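You operate a simulated robot arm through the tools that you are given. There is no shell and no other tool.

Carry out the task below with a simulated robot arm. There is one attempt and no reset: what you move stays moved.

JOB
Warm the milk over the simmer plate, with a moment's boil at most.
Fine: simmer plate on the main burner, milk pan on the plate, flame on medium till small bubbles show, then off.

It is judged by the outcome, as a careful person would: the job done as asked, and still so three seconds after it is handed in. It fails if anything else is knocked over, pushed out of place, dropped, spilled or broken.

ROBOT AND FRAMES
A 7-joint arm with a two-finger parallel gripper, fixed in place. Base frame: the origin is on the floor under the middle of its stand, x ahead of it, y to its left, z up. Lengths are in mm, angles in degrees, forces in N, time in s.
With the tool pointing down near the work surface it reaches from about 360 to 880 mm from the base axis. Its first joint turns from -143.0 to 143.0 degrees. Payload 3 kg.
Tool frame: the origin (TCP) lies between the finger pads and is the grasp point; the fingertips stand 30 mm ahead of it; z points along the fingers, y is the line along which they close. Largest opening 94 mm; finger width 28, thickness 10; the body of the gripper, 50 by 96 mm, starts 55 mm behind the TCP.
Orientation is that of the tool frame in the base frame, as [roll, pitch, yaw] about the fixed x, y, z axes, in that order (R = Rz(yaw) Ry(pitch) Rx(roll)). With the fingers straight down and closing along the base's y, the tool's x points along the base's -x, its y along +y and its z along -z.

CONTROLS
- The arm moves only by the tool nudge_tool. Its argument "increments" is one flat list of numbers, 7 for each row, row after row: the gripper command, from -1 (fully open) to 1 (shut), values between in proportion, then the shift along the tool's x, y, z in mm, then the turn, a rotation vector about the tool's x, y, z in rad. In form: [fingers, tx, ty, tz, ax, ay, az, fingers, tx, ty, tz, ax, ay, az, ...]. A call has 1 to 20 rows; each row shifts and turns the commanded pose from where the row before left it, along the tool's axes as they then stand. Rows are played at 5 a second. More than 50 mm and 8.6 degrees between two rows, or a gripper value outside its range, and nothing of the call is played. Where a pose cannot be reached the arm comes as near as it can. A force on the tool above 60 N (or 10 N above the force at the start of the call, whichever is more), or a blocked arm, ends the call early, and 0.2 s more pass. Each finger travels about 72 mm/s and halts on what it meets, pressing with about 28 N; the grip force reading is that of the motor and also rises with nothing between the fingers. The clock runs only during rows and for 0.2 s after the last one: add rows that do not move to give the fingers time. It gives the time, the measured TCP pose, the force on the tool (base axes), the opening and the grip force at its end, in the units of the frame above (readings bear some noise), with the torque about the TCP (base axes, N m) and any sound that the robot's microphone picked up.
- Cameras (640 x 400 px; columns grow to the right, rows downward): "scene" is fixed at [51.1, -651.3, 1641.1]; the picture's right is [0.84, -0.54, 0.00], its down [-0.32, -0.49, -0.81] and it looks along [0.44, 0.68, -0.59] (base axes); focal length 367 px, centre (320, 200). "wrist" rides on the gripper at [76, 14, -102] in the tool frame; the picture's right is [-0.18, 0.98, 0.00], its down [-0.75, -0.14, -0.64] and it looks along [-0.63, -0.12, 0.77] (tool axes); focal length 243 px, centre (320, 200). There is no depth. A picture from a camera that has moved, and an enlarged one, comes with that camera's place and axes in the base frame and with its lens.
- camera(camera): a new picture of that camera. No time passes.
- close_up(camera, box): a new picture of the part [left, top, right, bottom] of that camera's present view, enlarged. No time passes.
- sign_off(): hands the job in; it is judged then, once.

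Nothing tells you positions but the pictures and the camera data. Unless the task says otherwise, let go and move clear before handing in.

The tools are called as a command line: name --argument value ..., lists and objects as JSON in quotes. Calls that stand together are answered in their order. nudge_tool: Moves the arm, as the interface text tells. Its arguments: {"type":"object","properties":{"increments":{"type":"array","items":{"type":"number"}}},"required":["increments"]} The other tools are called the same way: camera (camera) takes a picture; close_up (camera, box) takes an enlarged picture of a part of a camera's view; sign_off () hands the job in.

At the start:

```text
clock: 0.0
ee_pos: [540.7, 65.7, 1180.1]
orientation: [180.0, 0.0, -179.9]
ft_force: [-0.1, 0.5, 1.2]
moment: [0.01, -0.02, 0.02]
opening: 94.1
grasp_force: 0.0
```

scene: 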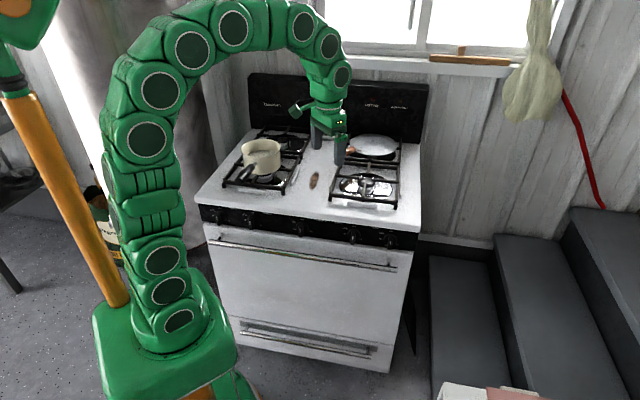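
wrist: 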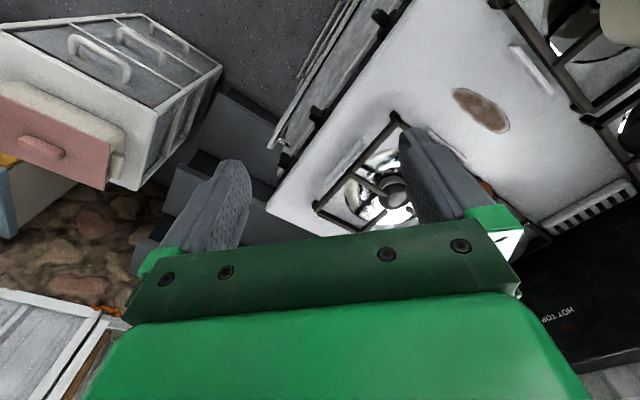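

I see a gas stove with four burners, a cream milk pan on the left front burner and a round light disc (probably the simmer plate) at the back right. I'll take closer looks before moving.

close_up --camera "scene" --box '[190, 60, 440, 216]'

close_up --camera "scene" --box '[300, 120, 430, 201]'

close_up --camera "scene" --box '[190, 190, 430, 340]'

close_up --camera "scene" --box '[210, 120, 340, 201]'

```text
2.56 times, centred on (315, 138) of scene
camera zoom: at [51.1, -651.3, 1641.1], right [0.84, -0.54, 0.0], down [-0.32, -0.49, -0.81], along [0.44, 0.68, -0.59], focal length 940 px, centre (333, 359)
```

zoom: 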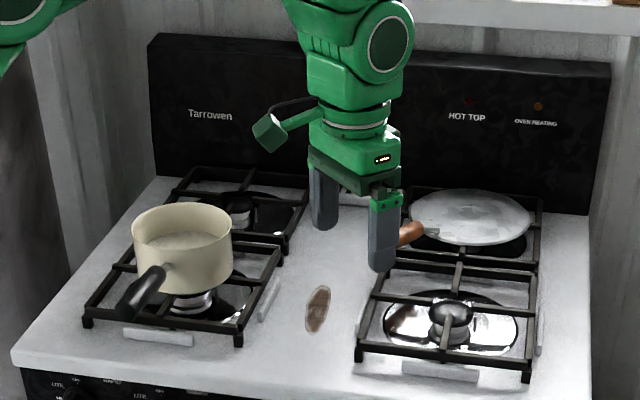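

```text
4.92 times, centred on (365, 160) of scene
camera zoom: at [51.1, -651.3, 1641.1], right [0.84, -0.54, 0.0], down [-0.32, -0.49, -0.81], along [0.44, 0.68, -0.59], focal length 1808 px, centre (98, 394)
```

zoom: 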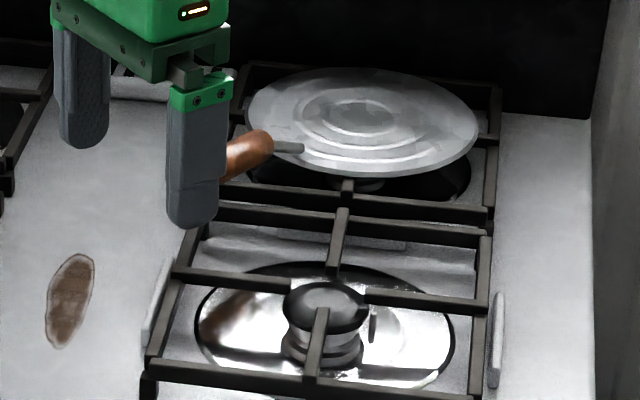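

```text
2.67 times, centred on (310, 265) of scene
camera zoom: at [51.1, -651.3, 1641.1], right [0.84, -0.54, 0.0], down [-0.32, -0.49, -0.81], along [0.44, 0.68, -0.59], focal length 979 px, centre (347, 27)
```

zoom: 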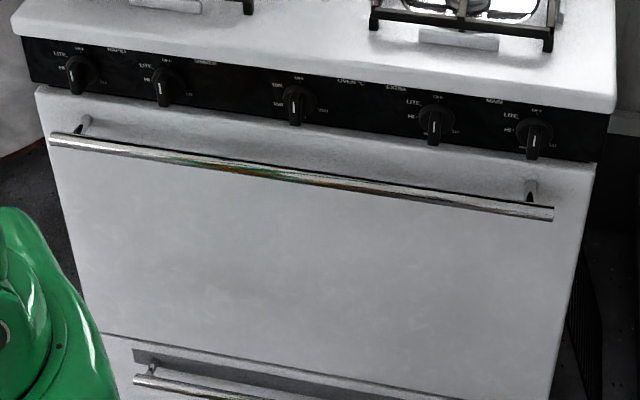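

```text
4.92 times, centred on (275, 160) of scene
camera zoom: at [51.1, -651.3, 1641.1], right [0.84, -0.54, 0.0], down [-0.32, -0.49, -0.81], along [0.44, 0.68, -0.59], focal length 1808 px, centre (542, 394)
```

zoom: 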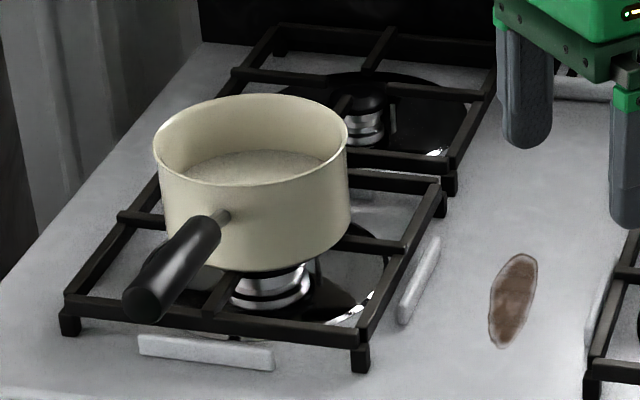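

The stove has five labelled knobs along its front. I'll zoom in to read the labels and knob positions.

close_up --camera "scene" --box '[200, 200, 280, 250]'

close_up --camera "scene" --box '[270, 205, 350, 255]'

close_up --camera "scene" --box '[340, 205, 420, 255]'

close_up --camera "wrist" --box '[300, 0, 640, 212]'

```text
8.00 times, centred on (240, 225) of scene
camera zoom: at [51.1, -651.3, 1641.1], right [0.84, -0.54, 0.0], down [-0.32, -0.49, -0.81], along [0.44, 0.68, -0.59], focal length 2937 px, centre (960, 0)
```

zoom: 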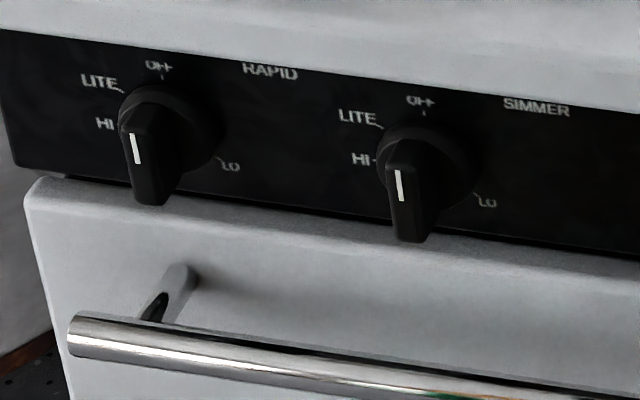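

```text
8.00 times, centred on (310, 230) of scene
camera zoom: at [51.1, -651.3, 1641.1], right [0.84, -0.54, 0.0], down [-0.32, -0.49, -0.81], along [0.44, 0.68, -0.59], focal length 2937 px, centre (400, -40)
```

zoom: 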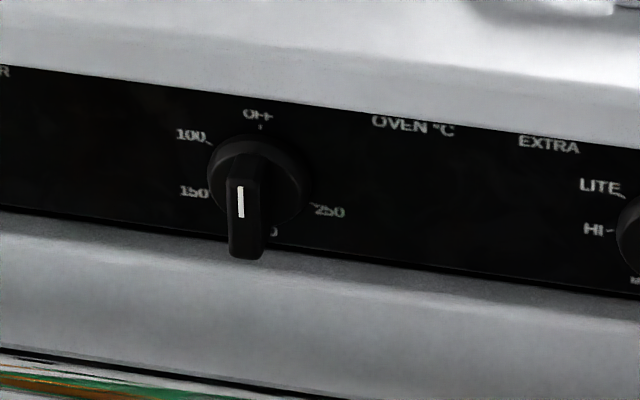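

```text
8.00 times, centred on (380, 230) of scene
camera zoom: at [51.1, -651.3, 1641.1], right [0.84, -0.54, 0.0], down [-0.32, -0.49, -0.81], along [0.44, 0.68, -0.59], focal length 2937 px, centre (-160, -40)
```

zoom: 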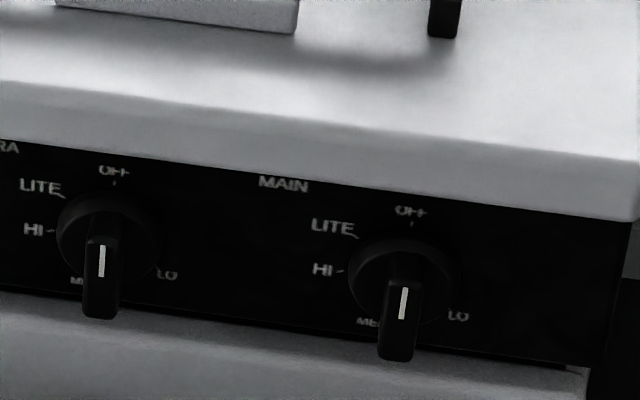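

```text
1.88 times, centred on (470, 106) of wrist
camera zoom: at [463.5, 80.2, 1282.0], right [0.18, 0.98, 0.0], down [0.75, -0.14, 0.64], along [0.63, -0.12, -0.77], focal length 457 px, centre (38, 377)
```

zoom: 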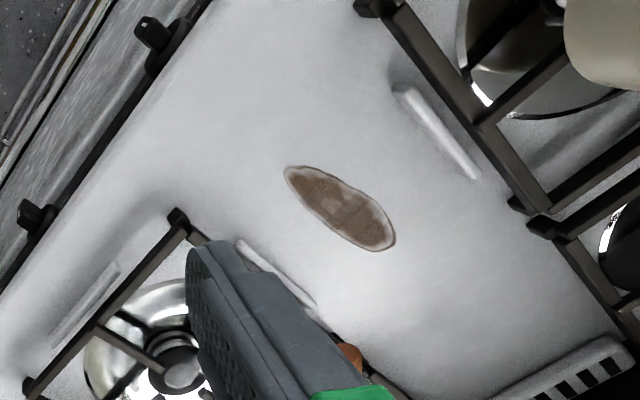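

The knobs from left to right are RAPID, SIMMER, OVEN, EXTRA and MAIN, and all look to be at OFF. The stove stands diagonally to my base, so I'll rise, turn the wrist to face it squarely and look down at the top.

nudge_tool --increments '[-1, 0, 0, -20, 0, 0, -0.145, -1, 0, 0, -20, 0, 0, -0.145, -1, 0, 0, -20, 0, 0, -0.145, -1, 0, 0, -20, 0, 0, -0.145, -1, 0, 0, -20, 0, 0, -0.145, -1, 40, 0, 0, 0, 0, 0, -1, 40, 0, 0, 0, 0, 0, -1, 40, 0, 0, 0, 0, 0, -1, 0, 0, 0, 0, 0, 0]'

```text
clock: 2.0
ee_pos: [448.4, -12.9, 1278.9]
orientation: [180.0, 0.0, -138.4]
ft_force: [-0.3, -0.2, -1.2]
moment: [-0.02, 0.0, 0.02]
opening: 93.7
grasp_force: 0.1
```

Now facing the stove; I'll take the wrist and scene views.

camera --camera "wrist"

camera --camera "scene"

```text
taken
camera wrist: at [382.0, -53.8, 1381.3], right [-0.52, 0.86, 0.0], down [0.66, 0.4, 0.64], along [0.55, 0.33, -0.77], focal length 243 px, centre (320, 200)
```

wrist: 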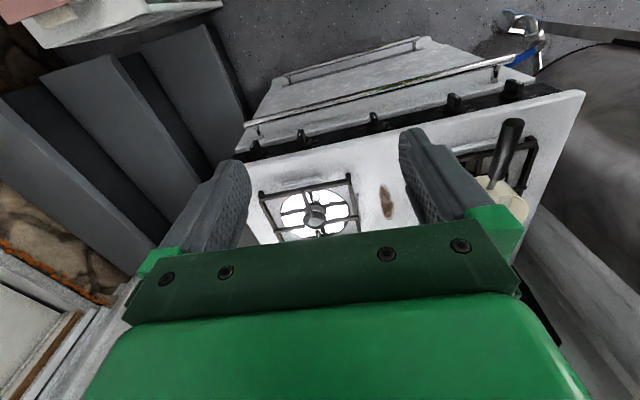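

```text
taken
```

scene: 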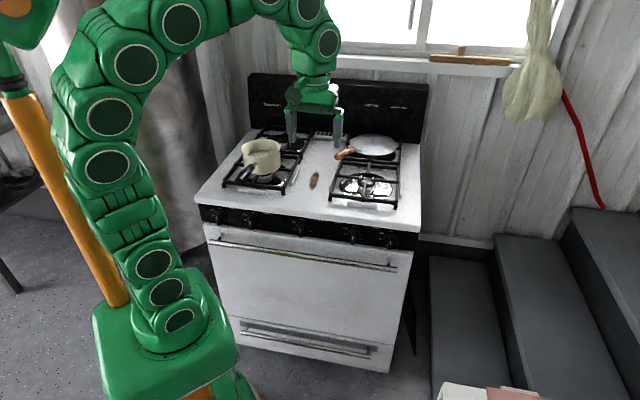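

The view is partly blocked by the gripper, but the arm no longer covers the plate in the scene camera. Zooming there on the plate, pan and burners.

close_up --camera "scene" --box '[315, 125, 411, 185]'

close_up --camera "scene" --box '[320, 160, 416, 220]'

close_up --camera "scene" --box '[220, 130, 300, 180]'

close_up --camera "scene" --box '[240, 70, 432, 160]'

close_up --camera "wrist" --box '[230, 60, 600, 260]'

```text
6.67 times, centred on (363, 155) of scene
camera zoom: at [51.1, -651.3, 1641.1], right [0.84, -0.54, 0.0], down [-0.32, -0.49, -0.81], along [0.44, 0.68, -0.59], focal length 2448 px, centre (33, 500)
```

zoom: 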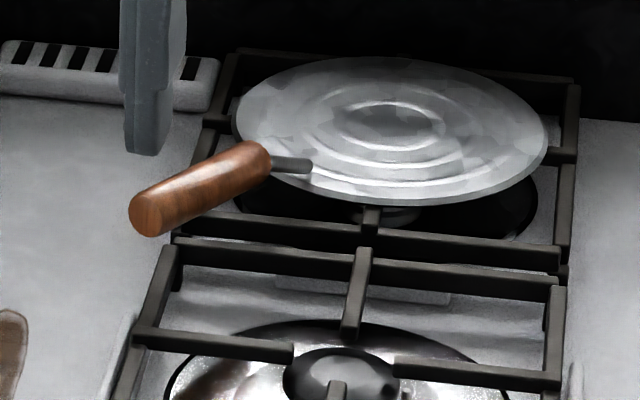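

```text
6.67 times, centred on (368, 190) of scene
camera zoom: at [51.1, -651.3, 1641.1], right [0.84, -0.54, 0.0], down [-0.32, -0.49, -0.81], along [0.44, 0.68, -0.59], focal length 2448 px, centre (0, 267)
```

zoom: 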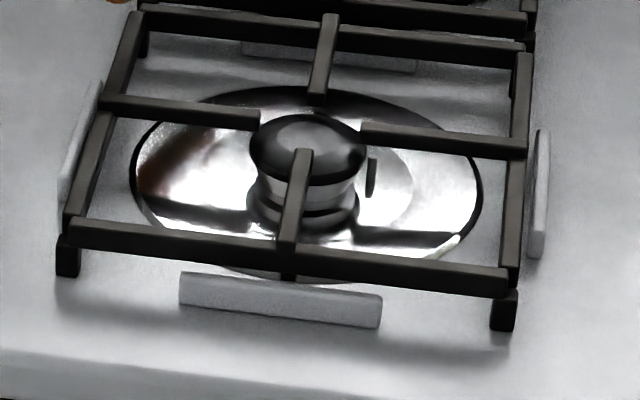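

```text
8.00 times, centred on (260, 155) of scene
camera zoom: at [51.1, -651.3, 1641.1], right [0.84, -0.54, 0.0], down [-0.32, -0.49, -0.81], along [0.44, 0.68, -0.59], focal length 2937 px, centre (800, 560)
```

zoom: 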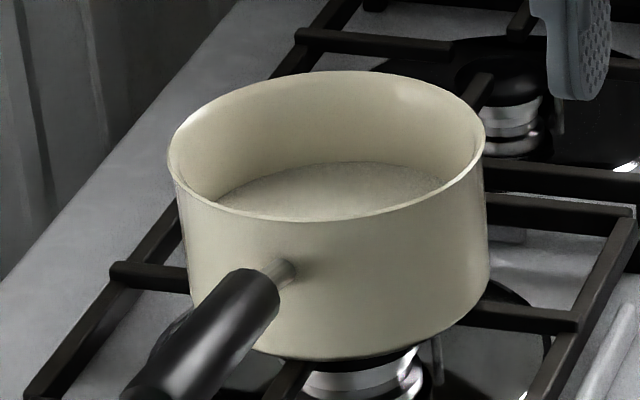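

```text
3.33 times, centred on (336, 115) of scene
camera zoom: at [51.1, -651.3, 1641.1], right [0.84, -0.54, 0.0], down [-0.32, -0.49, -0.81], along [0.44, 0.68, -0.59], focal length 1224 px, centre (267, 483)
```

zoom: 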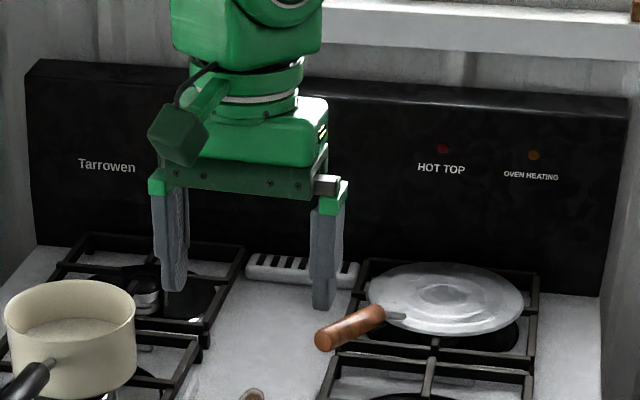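

```text
1.73 times, centred on (415, 160) of wrist
camera zoom: at [382.0, -53.8, 1381.3], right [-0.52, 0.86, 0.0], down [0.66, 0.4, 0.64], along [0.55, 0.33, -0.77], focal length 420 px, centre (156, 269)
```

zoom: 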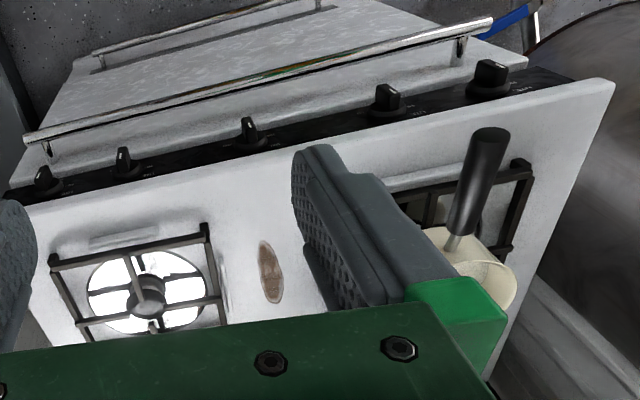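

I need to be sure which burner MAIN controls, and to read the panel properly. I'll swing out in front of the right half of the stove with the tool turned horizontal so the wrist camera faces the panel.

nudge_tool --increments '[-1, 17.2, -36.6, 20, 0, 0, 0, -1, 17.2, -36.6, 20, 0, 0, 0, -1, 17.2, -36.6, 20, 0, 0, 0, -1, 17.2, -36.6, 20, 0, 0, 0, -1, 17.2, -36.6, 20, 0, 0, 0, -1, 0, 0, 0, 0, -0.145, 0, -1, 0, 0, 0, 0, -0.145, 0, -1, 0, 0, 0, 0, -0.145, 0, -1, 0, 0, 0, 0, -0.145, 0, -1, 0, 0, 0, 0, -0.145, 0, -1, 0, 0, 0, 0, -0.145, 0, -1, 0, 0, 0, 0, -0.145, 0, -1, 0, 0, 0, 0, -0.145, 0, -1, 0, 0, 0, 0, -0.145, 0, -1, 0, 0, 0, 0, -0.145, 0, -1, 0, 0, 0, 0, -0.12, 0, -1, -40, 0, 0, 0, 0, 0, -1, -40, 0, 0, 0, 0, 0, -1, 0, 0, 0, 0, 0, 0]'

camera --camera "wrist"

camera --camera "scene"

```text
clock: 6.0
ee_pos: [506.4, -207.4, 1260.0]
orientation: [106.5, 89.9, 148.2]
ft_force: [0.2, 0.5, 0.1]
moment: [0.03, 0.01, 0.02]
opening: 94.3
grasp_force: 0.1
```

```text
taken
camera wrist: at [419.8, -265.2, 1183.6], right [-0.65, 0.73, 0.18], down [-0.39, -0.53, 0.75], along [0.65, 0.42, 0.63], focal length 243 px, centre (320, 200)
```

wrist: 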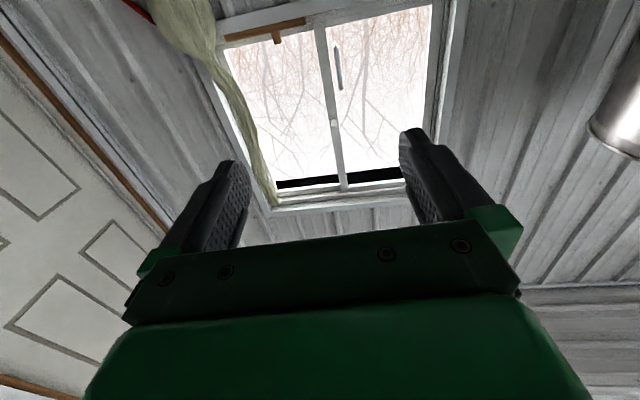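

```text
taken
```

scene: 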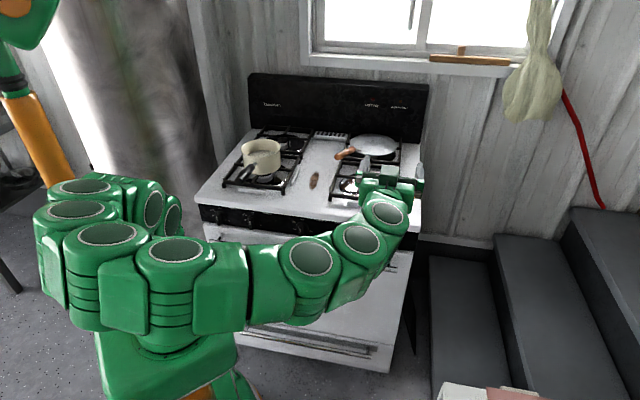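

The camera ended up underneath, looking upward. I'll roll the tool half a turn about its own axis so the camera rides above, which also tests the wrist's roll range for the knob.

nudge_tool --increments '[-1, 0, 0, 0, 0, 0, 0.149, -1, 0, 0, 0, 0, 0, 0.149, -1, 0, 0, 0, 0, 0, 0.149, -1, 0, 0, 0, 0, 0, 0.149, -1, 0, 0, 0, 0, 0, 0.149, -1, 0, 0, 0, 0, 0, 0.149, -1, 0, 0, 0, 0, 0, 0.149, -1, 0, 0, 0, 0, 0, 0.149, -1, 0, 0, 0, 0, 0, 0.149, -1, 0, 0, 0, 0, 0, 0.149, -1, 0, 0, 0, 0, 0, 0.149, -1, 0, 0, 0, 0, 0, 0.149, -1, 0, 0, 0, 0, 0, 0.149, -1, 0, 0, 0, 0, 0, 0.149, -1, 0, 0, 0, 0, 0, 0.149, -1, 0, 0, 0, 0, 0, 0.149, -1, 0, 0, 0, 0, 0, 0.149, -1, 0, 0, 0, 0, 0, 0.149, -1, 0, 0, 0, 0, 0, 0.149, -1, 0, 0, 0, 0, 0, 0.149]'

camera --camera "wrist"

```text
clock: 10.2
ee_pos: [508.0, -207.8, 1261.0]
orientation: [89.9, -80.9, 131.7]
ft_force: [1.0, 0.4, -0.3]
moment: [0.01, 0.0, 0.03]
opening: 94.1
grasp_force: 0.1
```

```text
taken
camera wrist: at [432.0, -277.2, 1337.2], right [0.66, -0.75, -0.03], down [-0.49, -0.41, -0.77], along [0.56, 0.52, -0.64], focal length 243 px, centre (320, 200)
```

wrist: 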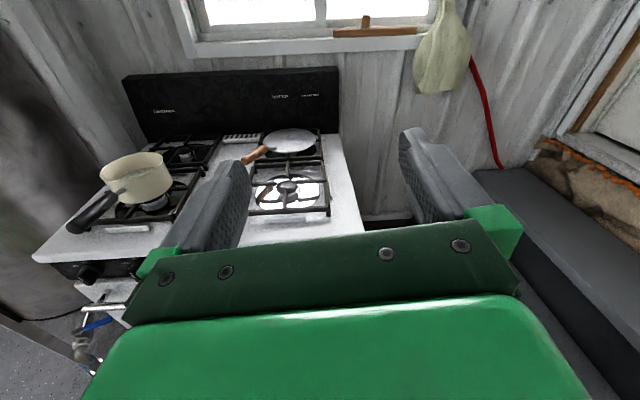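

Now the camera is upright above the gripper with a good view. I'll zoom into this view for triangulation before going down to the panel.

close_up --camera "wrist" --box '[30, 110, 190, 210]'

close_up --camera "wrist" --box '[210, 110, 370, 210]'

close_up --camera "wrist" --box '[110, 60, 350, 210]'

```text
4.00 times, centred on (110, 160) of wrist
camera zoom: at [432.0, -277.2, 1337.2], right [0.66, -0.75, -0.03], down [-0.49, -0.41, -0.77], along [0.56, 0.52, -0.64], focal length 970 px, centre (1160, 360)
```

zoom: 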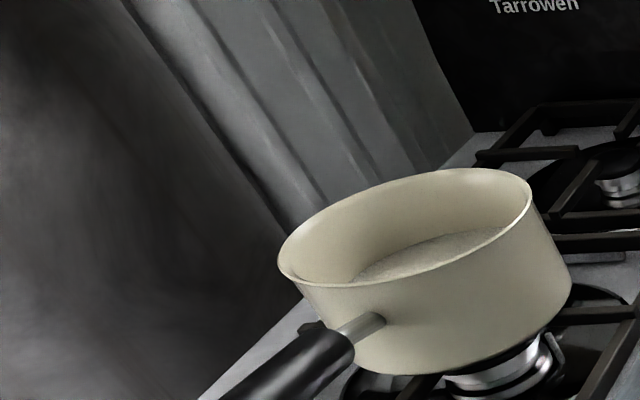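

```text
4.00 times, centred on (290, 160) of wrist
camera zoom: at [432.0, -277.2, 1337.2], right [0.66, -0.75, -0.03], down [-0.49, -0.41, -0.77], along [0.56, 0.52, -0.64], focal length 970 px, centre (440, 360)
```

zoom: 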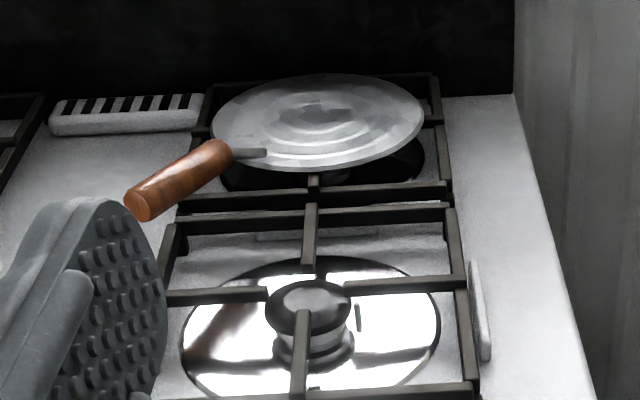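

```text
2.67 times, centred on (230, 135) of wrist
camera zoom: at [432.0, -277.2, 1337.2], right [0.66, -0.75, -0.03], down [-0.49, -0.41, -0.77], along [0.56, 0.52, -0.64], focal length 647 px, centre (560, 373)
```

zoom: 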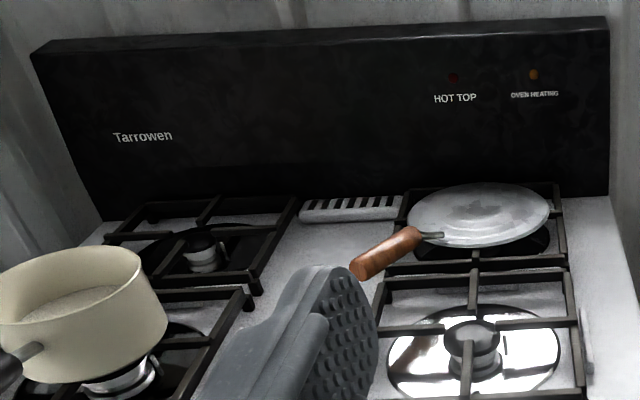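

Continuing: finish the roll and lower the tool in front of the right-hand knobs.

nudge_tool --increments '[-1, 0, 0, 0, 0, 0, 0.145, -1, -45, 0, 0, 0, 0, 0, -1, -45, 0, 0, 0, 0, 0, -1, -45, 0, 0, 0, 0, 0, -1, -45, 0, 0, 0, 0, 0, -1, -40, 0, 0, 0, 0, 0, -1, 0, 0, 0, 0, 0, 0]'

camera --camera "wrist"

camera --camera "scene"

```text
clock: 11.8
ee_pos: [509.9, -208.8, 1038.9]
orientation: [91.0, -89.1, 130.7]
ft_force: [-0.3, -0.4, -0.8]
moment: [0.0, -0.01, 0.0]
opening: 93.8
grasp_force: 0.0
```

```text
taken
camera wrist: at [441.1, -287.1, 1115.2], right [0.65, -0.74, -0.17], down [-0.57, -0.33, -0.76], along [0.5, 0.59, -0.63], focal length 243 px, centre (320, 200)
```

wrist: 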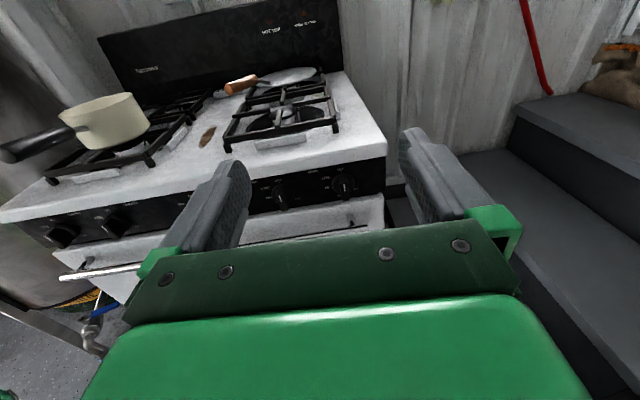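

```text
taken
```

scene: 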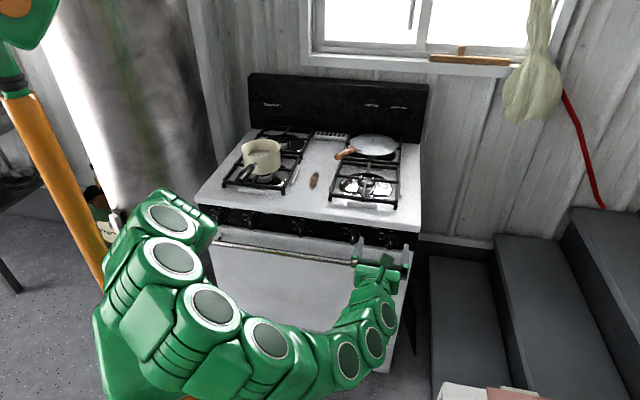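

close_up --camera "wrist" --box '[240, 140, 400, 240]'

close_up --camera "wrist" --box '[20, 170, 200, 282]'

close_up --camera "wrist" --box '[0, 60, 240, 210]'

close_up --camera "wrist" --box '[190, 50, 390, 175]'

```text
4.00 times, centred on (320, 190) of wrist
camera zoom: at [441.1, -287.1, 1115.2], right [0.65, -0.74, -0.17], down [-0.57, -0.33, -0.76], along [0.5, 0.59, -0.63], focal length 970 px, centre (320, 240)
```

zoom: 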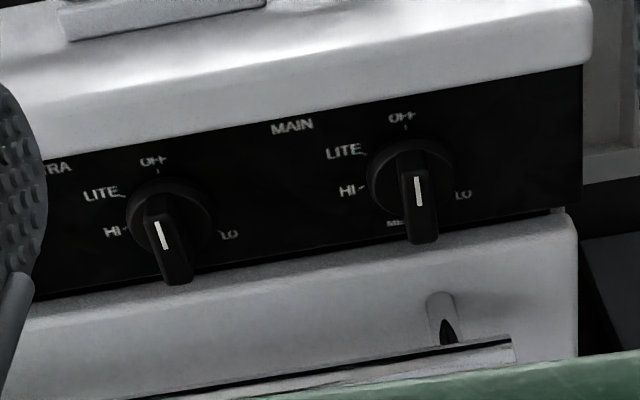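

```text
3.56 times, centred on (110, 226) of wrist
camera zoom: at [441.1, -287.1, 1115.2], right [0.65, -0.74, -0.17], down [-0.57, -0.33, -0.76], along [0.5, 0.59, -0.63], focal length 863 px, centre (1067, 108)
```

zoom: 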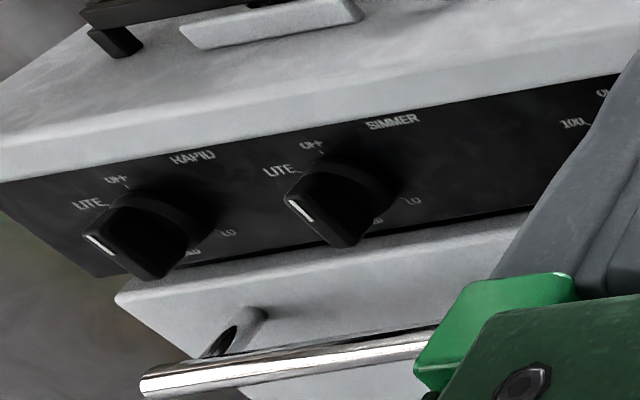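

```text
2.67 times, centred on (120, 135) of wrist
camera zoom: at [441.1, -287.1, 1115.2], right [0.65, -0.74, -0.17], down [-0.57, -0.33, -0.76], along [0.5, 0.59, -0.63], focal length 647 px, centre (853, 373)
```

zoom: 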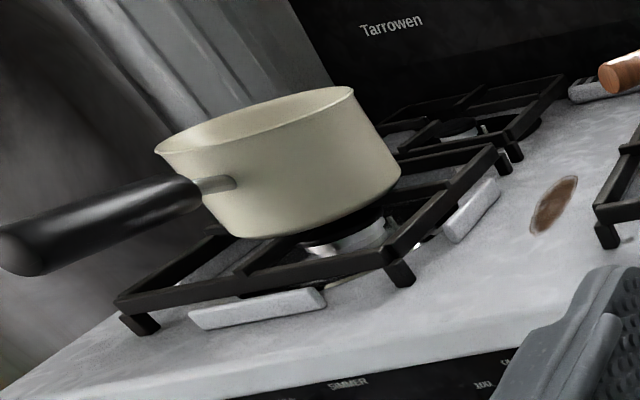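

```text
3.20 times, centred on (290, 112) of wrist
camera zoom: at [441.1, -287.1, 1115.2], right [0.65, -0.74, -0.17], down [-0.57, -0.33, -0.76], along [0.5, 0.59, -0.63], focal length 776 px, centre (416, 480)
```

zoom: 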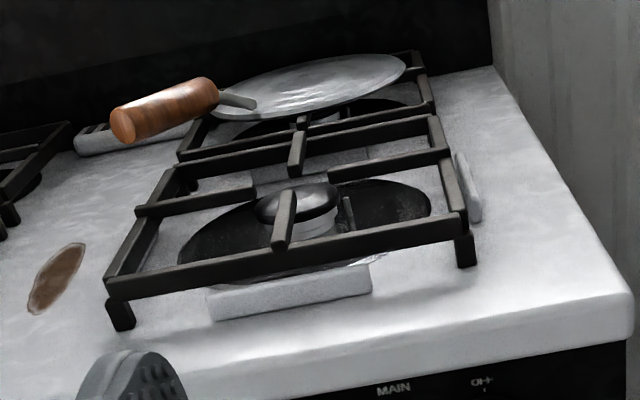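

The panel reads OFF at top, LITE about 45° counter-clockwise, HI at 9 o'clock, MED at lower left and LO at lower right. I put the MAIN knob's face near (718, -37, 818). I'll bring the gripper level in front of it and check alignment.

nudge_tool --increments '[-1, 0, 0, 0, 0.06, 0, 0.02, -1, -44, 5, 0, 0, 0, 0, -1, -44, 5, 0, 0, 0, 0, -1, -44, 5, 0, 0, 0, 0, -1, -44, 5, 0, 0, 0, 0, -1, -44, 6, 0, 0, 0, 0, -1, 0, 0, 30, 0, 0, 0, -1, 0, 0, 30, 0, 0, 0, -1, 0, 0, 30, 0, 0, 0, -1, 0, 0, 0, 0, 0, 0]'

camera --camera "wrist"

camera --camera "scene"

```text
clock: 14.0
ee_pos: [590.2, -165.1, 820.5]
orientation: [-100.4, -89.7, -34.5]
ft_force: [0.2, 0.1, -0.6]
moment: [0.0, -0.02, 0.0]
opening: 94.2
grasp_force: 0.1
```

```text
taken
camera wrist: at [527.9, -248.0, 895.9], right [0.69, -0.69, -0.19], down [-0.56, -0.35, -0.75], along [0.46, 0.63, -0.63], focal length 243 px, centre (320, 200)
```

wrist: 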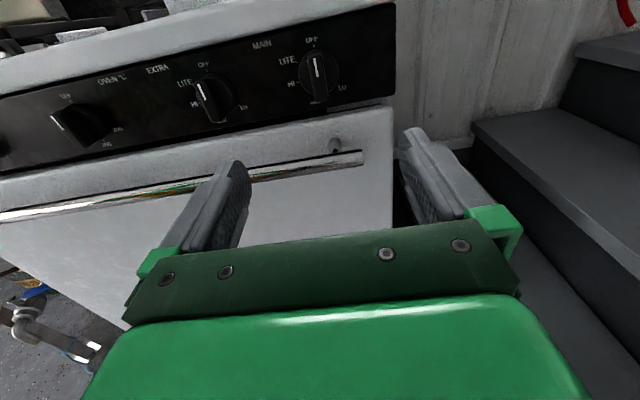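

```text
taken
```

scene: 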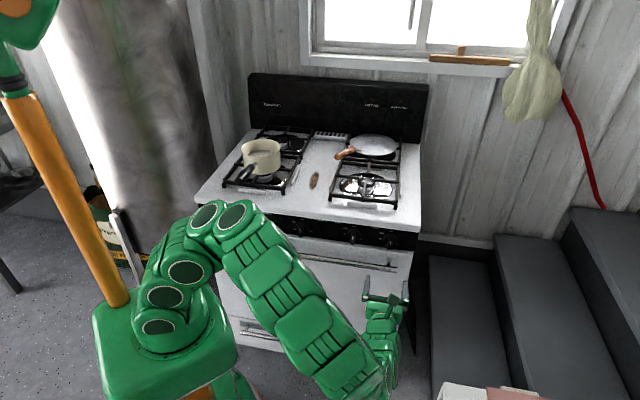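

The tool is now square to the panel. Zooming in on the MAIN knob.

close_up --camera "wrist" --box '[240, 20, 400, 120]'

close_up --camera "scene" --box '[350, 215, 430, 265]'

```text
4.00 times, centred on (320, 70) of wrist
camera zoom: at [527.9, -248.0, 895.9], right [0.69, -0.69, -0.19], down [-0.56, -0.35, -0.75], along [0.46, 0.63, -0.63], focal length 970 px, centre (320, 720)
```

zoom: 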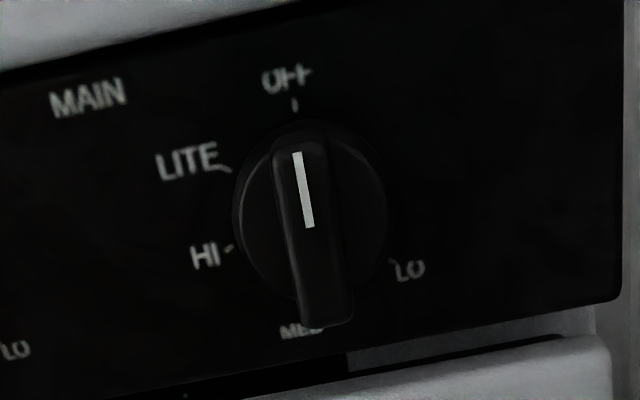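

```text
8.00 times, centred on (390, 240) of scene
camera zoom: at [51.1, -651.3, 1641.1], right [0.84, -0.54, 0.0], down [-0.32, -0.49, -0.81], along [0.44, 0.68, -0.59], focal length 2937 px, centre (-240, -120)
```

zoom: 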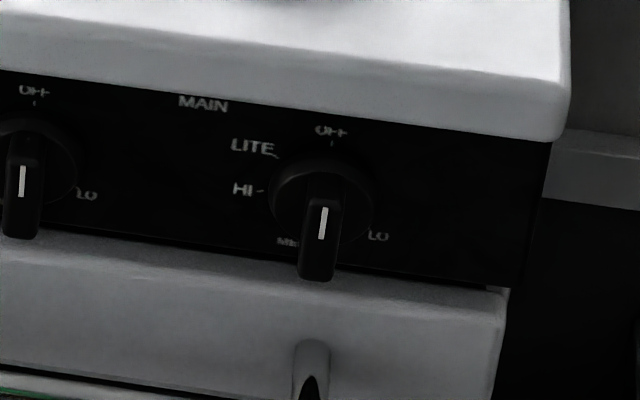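

From three views the MAIN knob's bar is about 13 mm thick, its face near N=467 along the stove normal, centre z≈832, with MED around 165° counter-clockwise. I'll move in partway, aligned with it, with the fingers part closed.

nudge_tool --increments '[-0.3, 11.5, 0.4, 20, 0, 0, 0, -0.3, 0, 0, 40, 0, 0, 0, -0.3, 0, 0, 40, 0, 0, 0, -0.3, 0, 0, 15, 0, 0, 0, -0.3, 0, 0, 0, 0, 0, 0]'

camera --camera "wrist"

close_up --camera "scene" --box '[340, 210, 436, 270]'

```text
clock: 15.2
ee_pos: [673.2, -83.4, 832.7]
orientation: [-98.1, -89.7, -37.0]
ft_force: [-0.1, 0.2, -0.2]
moment: [0.02, 0.0, -0.02]
opening: 61.2
grasp_force: 0.1
```

```text
taken
camera wrist: at [610.4, -166.9, 907.6], right [0.69, -0.69, -0.19], down [-0.56, -0.35, -0.75], along [0.46, 0.63, -0.63], focal length 243 px, centre (320, 200)
```

wrist: 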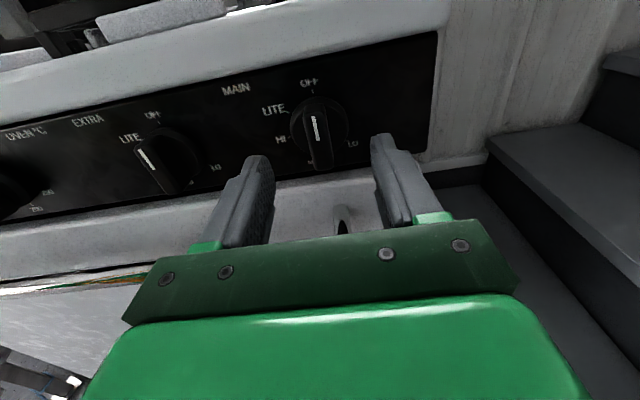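

```text
6.67 times, centred on (388, 240) of scene
camera zoom: at [51.1, -651.3, 1641.1], right [0.84, -0.54, 0.0], down [-0.32, -0.49, -0.81], along [0.44, 0.68, -0.59], focal length 2448 px, centre (-133, -67)
```

zoom: 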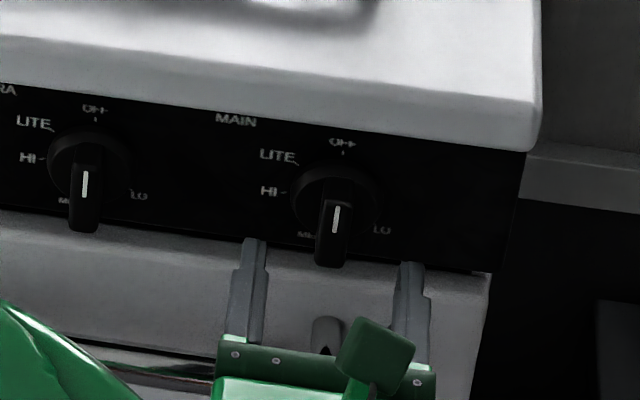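

The bar is centred between the fingers. Moving 38 mm forward, then checking before closing.

nudge_tool --increments '[-0.3, 0, 0, 19, 0, 0, 0, -0.3, 0, 0, 13, 0, 0, 0, -0.3, 0, 0, 6, 0, 0, 0, -0.3, 0, 0, 0, 0, 0, 0]'

close_up --camera "wrist" --box '[230, 50, 430, 175]'

close_up --camera "scene" --box '[350, 215, 430, 265]'

```text
clock: 16.2
ee_pos: [699.9, -56.0, 832.3]
orientation: [-95.4, -89.7, -39.5]
ft_force: [0.0, 0.3, 1.0]
moment: [0.01, 0.03, 0.03]
opening: 60.9
grasp_force: 0.1
```

```text
3.20 times, centred on (330, 112) of wrist
camera zoom: at [637.2, -139.1, 907.7], right [0.69, -0.69, -0.19], down [-0.56, -0.35, -0.75], along [0.46, 0.63, -0.63], focal length 776 px, centre (288, 480)
```

zoom: 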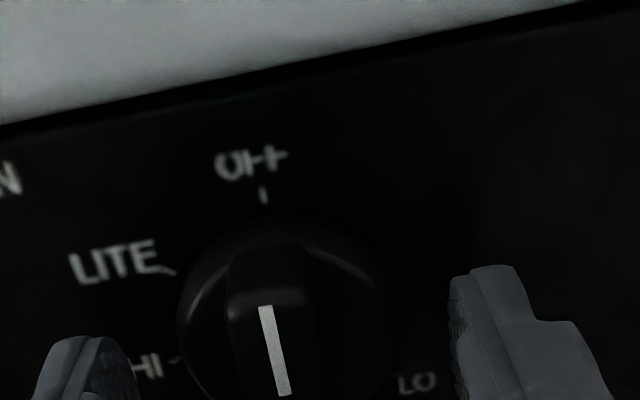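

```text
8.00 times, centred on (390, 240) of scene
camera zoom: at [51.1, -651.3, 1641.1], right [0.84, -0.54, 0.0], down [-0.32, -0.49, -0.81], along [0.44, 0.68, -0.59], focal length 2937 px, centre (-240, -120)
```

zoom: 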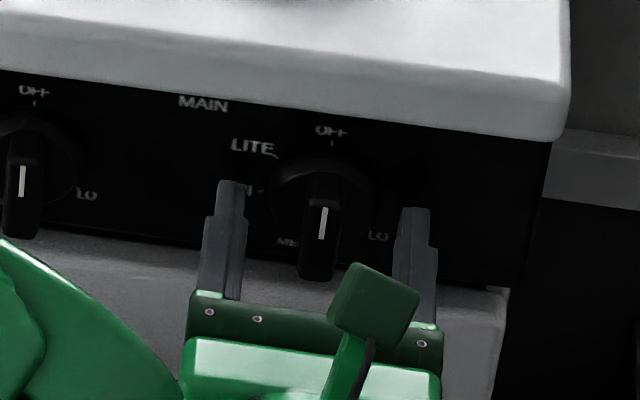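

Aligned: the fingertips overlap the outer half of the bar. Closing on it.

nudge_tool --increments '[1, 0, 0, 0, 0, 0, 0, 1, 0, 0, 0, 0, 0, 0, 1, 0, 0, 0, 0, 0, 0, 1, 0, 0, 0, 0, 0, 0]'

close_up --camera "scene" --box '[350, 215, 430, 265]'

```text
clock: 17.2
ee_pos: [700.4, -56.0, 831.0]
orientation: [-96.5, -89.7, -38.5]
ft_force: [17.9, 0.4, 0.1]
moment: [-0.03, -0.01, -0.31]
opening: 44.4
grasp_force: 45.2
```

```text
8.00 times, centred on (390, 240) of scene
camera zoom: at [51.1, -651.3, 1641.1], right [0.84, -0.54, 0.0], down [-0.32, -0.49, -0.81], along [0.44, 0.68, -0.59], focal length 2937 px, centre (-240, -120)
```

zoom: 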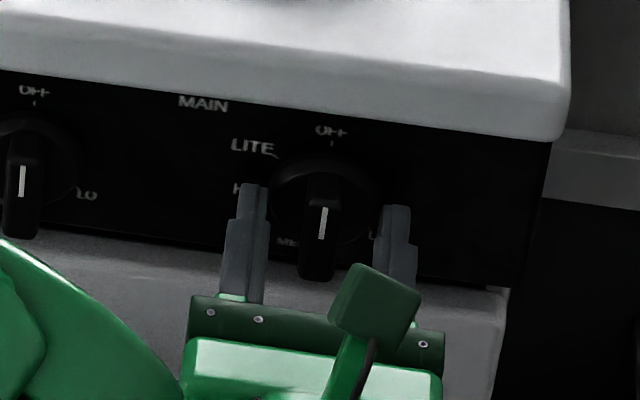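

The fingers stopped at 44 mm, so they've caught the round skirt behind the bar. I'll open, back off 7 mm and close on the bar only.

nudge_tool --increments '[-0.3, 0, 0, 0, 0, 0, 0, -0.3, 0, 0, 0, 0, 0, 0, -0.3, 0, 0, -7, 0, 0, 0, -0.3, 0, 0, 0, 0, 0, 0, 1, 0, 0, 0, 0, 0, 0, 1, 0, 0, 0, 0, 0, 0, 1, 0, 0, 0, 0, 0, 0, 1, 0, 0, 0, 0, 0, 0, 1, 0, 0, 0, 0, 0, 0]'

close_up --camera "scene" --box '[350, 215, 430, 265]'

close_up --camera "wrist" --box '[230, 50, 430, 175]'

```text
clock: 19.2
ee_pos: [695.3, -60.6, 830.6]
orientation: [-98.7, -89.8, -36.4]
ft_force: [16.2, -6.5, 0.7]
moment: [-0.59, 0.28, -0.24]
opening: 15.3
grasp_force: 44.6
```

```text
8.00 times, centred on (390, 240) of scene
camera zoom: at [51.1, -651.3, 1641.1], right [0.84, -0.54, 0.0], down [-0.32, -0.49, -0.81], along [0.44, 0.68, -0.59], focal length 2937 px, centre (-240, -120)
```

zoom: 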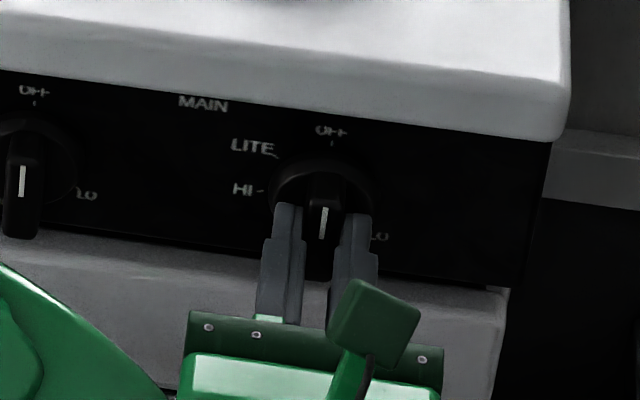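

```text
3.20 times, centred on (330, 112) of wrist
camera zoom: at [631.8, -144.9, 907.2], right [0.69, -0.69, -0.19], down [-0.56, -0.35, -0.75], along [0.46, 0.63, -0.63], focal length 776 px, centre (288, 480)
```

zoom: 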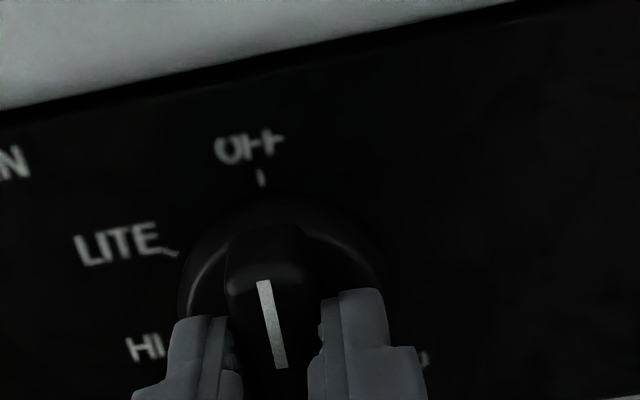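

Now the fingers hold the bar (15 mm). I'll ease the small sideways load and start turning counter-clockwise towards LITE, watching the forces.

nudge_tool --increments '[1, 0, 1.5, 0, 0, 0, 0, 1, 0, 0, 0, 0, 0, -0.12, 1, 0, 0, 0, 0, 0, -0.12, 1, 0, 0, 0, 0, 0, -0.12, 1, 0, 0, 0, 0, 0, 0]'

close_up --camera "scene" --box '[350, 215, 430, 265]'

close_up --camera "wrist" --box '[230, 50, 430, 175]'

```text
clock: 20.4
ee_pos: [695.0, -62.5, 831.5]
orientation: [90.1, -69.7, 135.1]
ft_force: [-9.1, -1.0, 5.2]
moment: [0.77, -0.79, 0.46]
opening: 14.8
grasp_force: 45.0
```

```text
8.00 times, centred on (390, 240) of scene
camera zoom: at [51.1, -651.3, 1641.1], right [0.84, -0.54, 0.0], down [-0.32, -0.49, -0.81], along [0.44, 0.68, -0.59], focal length 2937 px, centre (-240, -120)
```

zoom: 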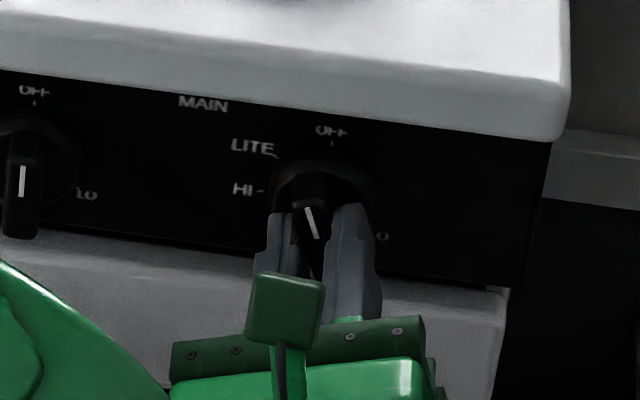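

```text
3.20 times, centred on (330, 112) of wrist
camera zoom: at [612.6, -125.8, 907.4], right [0.7, -0.7, 0.17], down [-0.36, -0.55, -0.76], along [0.62, 0.47, -0.63], focal length 776 px, centre (288, 480)
```

zoom: 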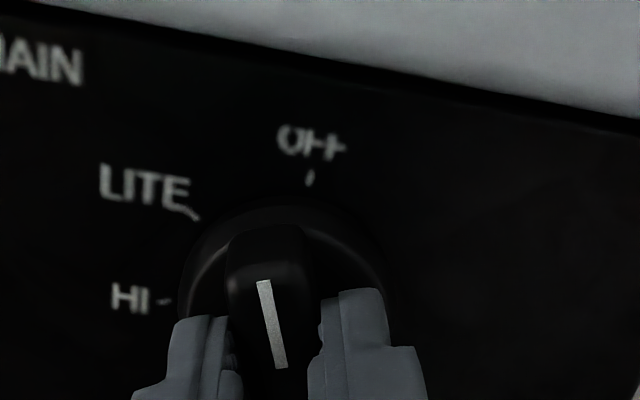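

The knob is turning (about 20° so far). Continuing to LITE and holding there, then checking for a flame.

nudge_tool --increments '[1, 0, 0, 0, 0, 0, -0.12, 1, 0, 0, 0, 0, 0, -0.12, 1, 0, 0, 0, 0, 0, -0.12, 1, 0, 0, 0, 0, 0, -0.12, 1, 0, 0, 0, 0, 0, -0.12, 1, 0, 0, 0, 0, 0, 0, 1, 0, 0, 0, 0, 0, 0]'

close_up --camera "scene" --box '[220, 110, 428, 240]'

close_up --camera "wrist" --box '[230, 50, 430, 175]'

```text
clock: 22.0
ee_pos: [695.6, -61.9, 832.7]
orientation: [89.8, -35.2, 135.0]
ft_force: [-10.9, -11.1, 23.3]
moment: [0.48, -0.47, 0.27]
opening: 14.5
grasp_force: 44.8
```

```text
3.08 times, centred on (324, 175) of scene
camera zoom: at [51.1, -651.3, 1641.1], right [0.84, -0.54, 0.0], down [-0.32, -0.49, -0.81], along [0.44, 0.68, -0.59], focal length 1130 px, centre (308, 277)
```

zoom: 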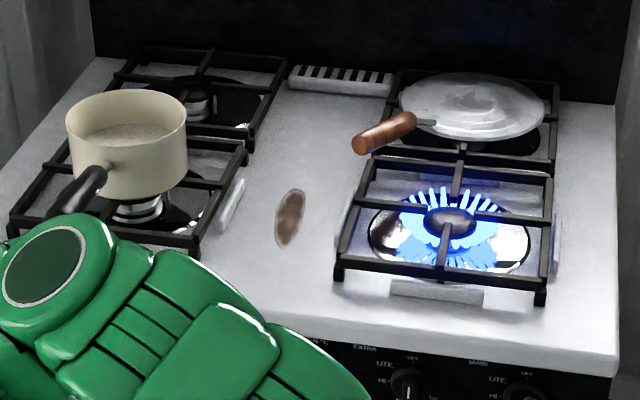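

```text
3.20 times, centred on (330, 112) of wrist
camera zoom: at [584.1, -97.3, 887.0], right [0.51, -0.51, 0.7], down [-0.08, -0.83, -0.55], along [0.86, 0.23, -0.46], focal length 776 px, centre (288, 480)
```

zoom: 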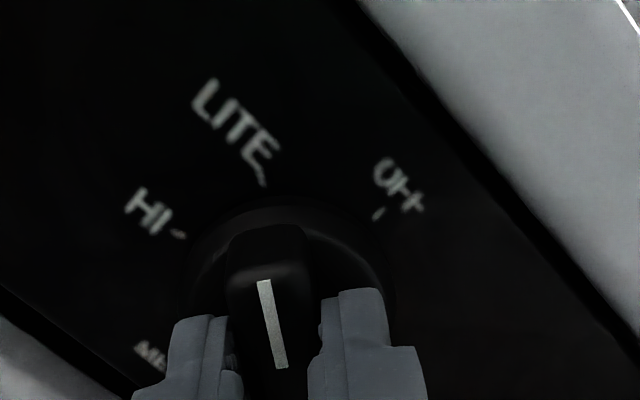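

Confirmed: MAIN lights the front-right burner, so that's where the plate goes. Turning it back to OFF before moving anything over it.

nudge_tool --increments '[1, 0, 0, 0, 0, 0, 0.12, 1, 0, 0, 0, 0, 0, 0.12, 1, 0, 0, 0, 0, 0, 0.12, 1, 0, 0, 0, 0, 0, 0.12, 1, 0, 0, 0, 0, 0, 0.12, 1, 0, 0, 0, 0, 0, 0.12, 1, 0, 0, 0, 0, 0, 0.12, 1, 0, 0, 0, 0, 0, 0.12, 1, 0, 0, 0, 0, 0, 0.02, 1, 0, 0, 0, 0, 0, 0]'

close_up --camera "scene" --box '[220, 110, 428, 240]'

close_up --camera "wrist" --box '[230, 50, 430, 175]'

```text
clock: 24.2
ee_pos: [695.0, -61.8, 831.1]
orientation: [-92.0, -88.5, -42.6]
ft_force: [-53.3, 0.5, 12.5]
moment: [-0.55, -1.2, 0.4]
opening: 14.7
grasp_force: 44.9
```

```text
3.08 times, centred on (324, 175) of scene
camera zoom: at [51.1, -651.3, 1641.1], right [0.84, -0.54, 0.0], down [-0.32, -0.49, -0.81], along [0.44, 0.68, -0.59], focal length 1130 px, centre (308, 277)
```

zoom: 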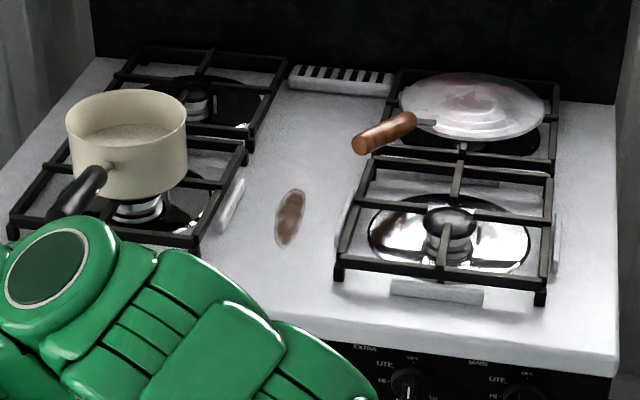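

```text
3.20 times, centred on (330, 112) of wrist
camera zoom: at [633.8, -145.9, 906.4], right [0.69, -0.69, -0.21], down [-0.57, -0.34, -0.75], along [0.45, 0.64, -0.63], focal length 776 px, centre (288, 480)
```

zoom: 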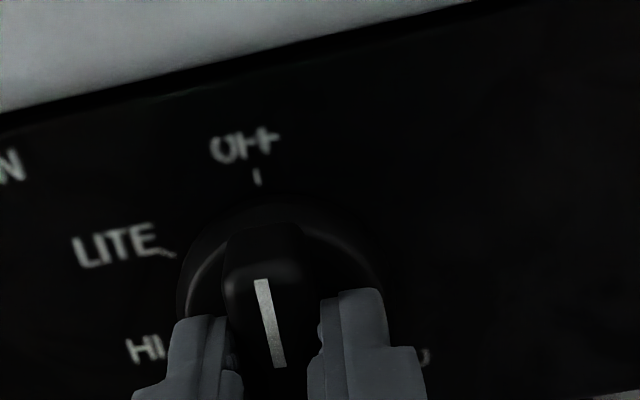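

Flame's out and the knob is back at OFF. Releasing and backing straight out.

nudge_tool --increments '[-0.3, 0, 0, 0, 0, 0, 0, -0.3, 0, 0, 0, 0, 0, 0, -0.3, 0, 0, -20, 0, 0, 0, -0.3, 0, 0, -40, 0, 0, 0, -0.3, 0, 0, -45, 0, 0, 0, -0.3, 0, 0, -45, 0, 0, 0, -0.3, 0, 0, 0, 0, 0, 0]'

camera --camera "wrist"

camera --camera "scene"

```text
clock: 25.8
ee_pos: [588.3, -169.3, 831.5]
orientation: [-92.4, -88.5, -42.4]
ft_force: [-0.2, -0.5, -0.8]
moment: [-0.02, -0.01, 0.02]
opening: 61.1
grasp_force: 0.1
```

```text
taken
camera wrist: at [527.3, -254.0, 906.0], right [0.69, -0.69, -0.21], down [-0.57, -0.34, -0.75], along [0.45, 0.64, -0.63], focal length 243 px, centre (320, 200)
```

wrist: 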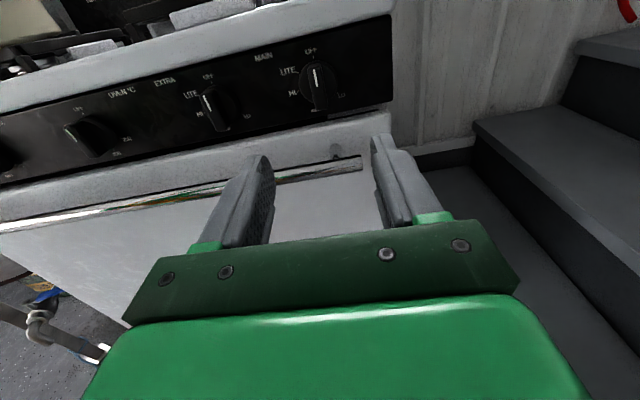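

```text
taken
```

scene: 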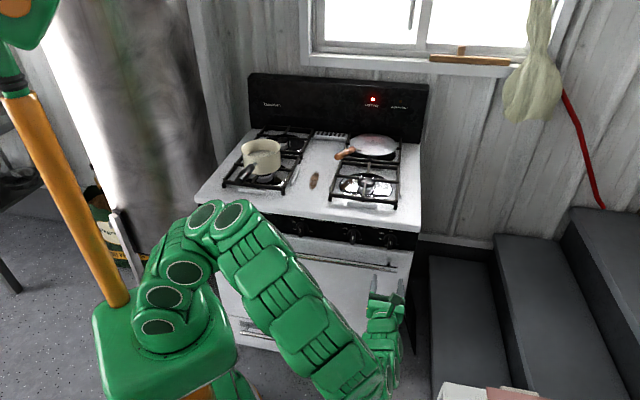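

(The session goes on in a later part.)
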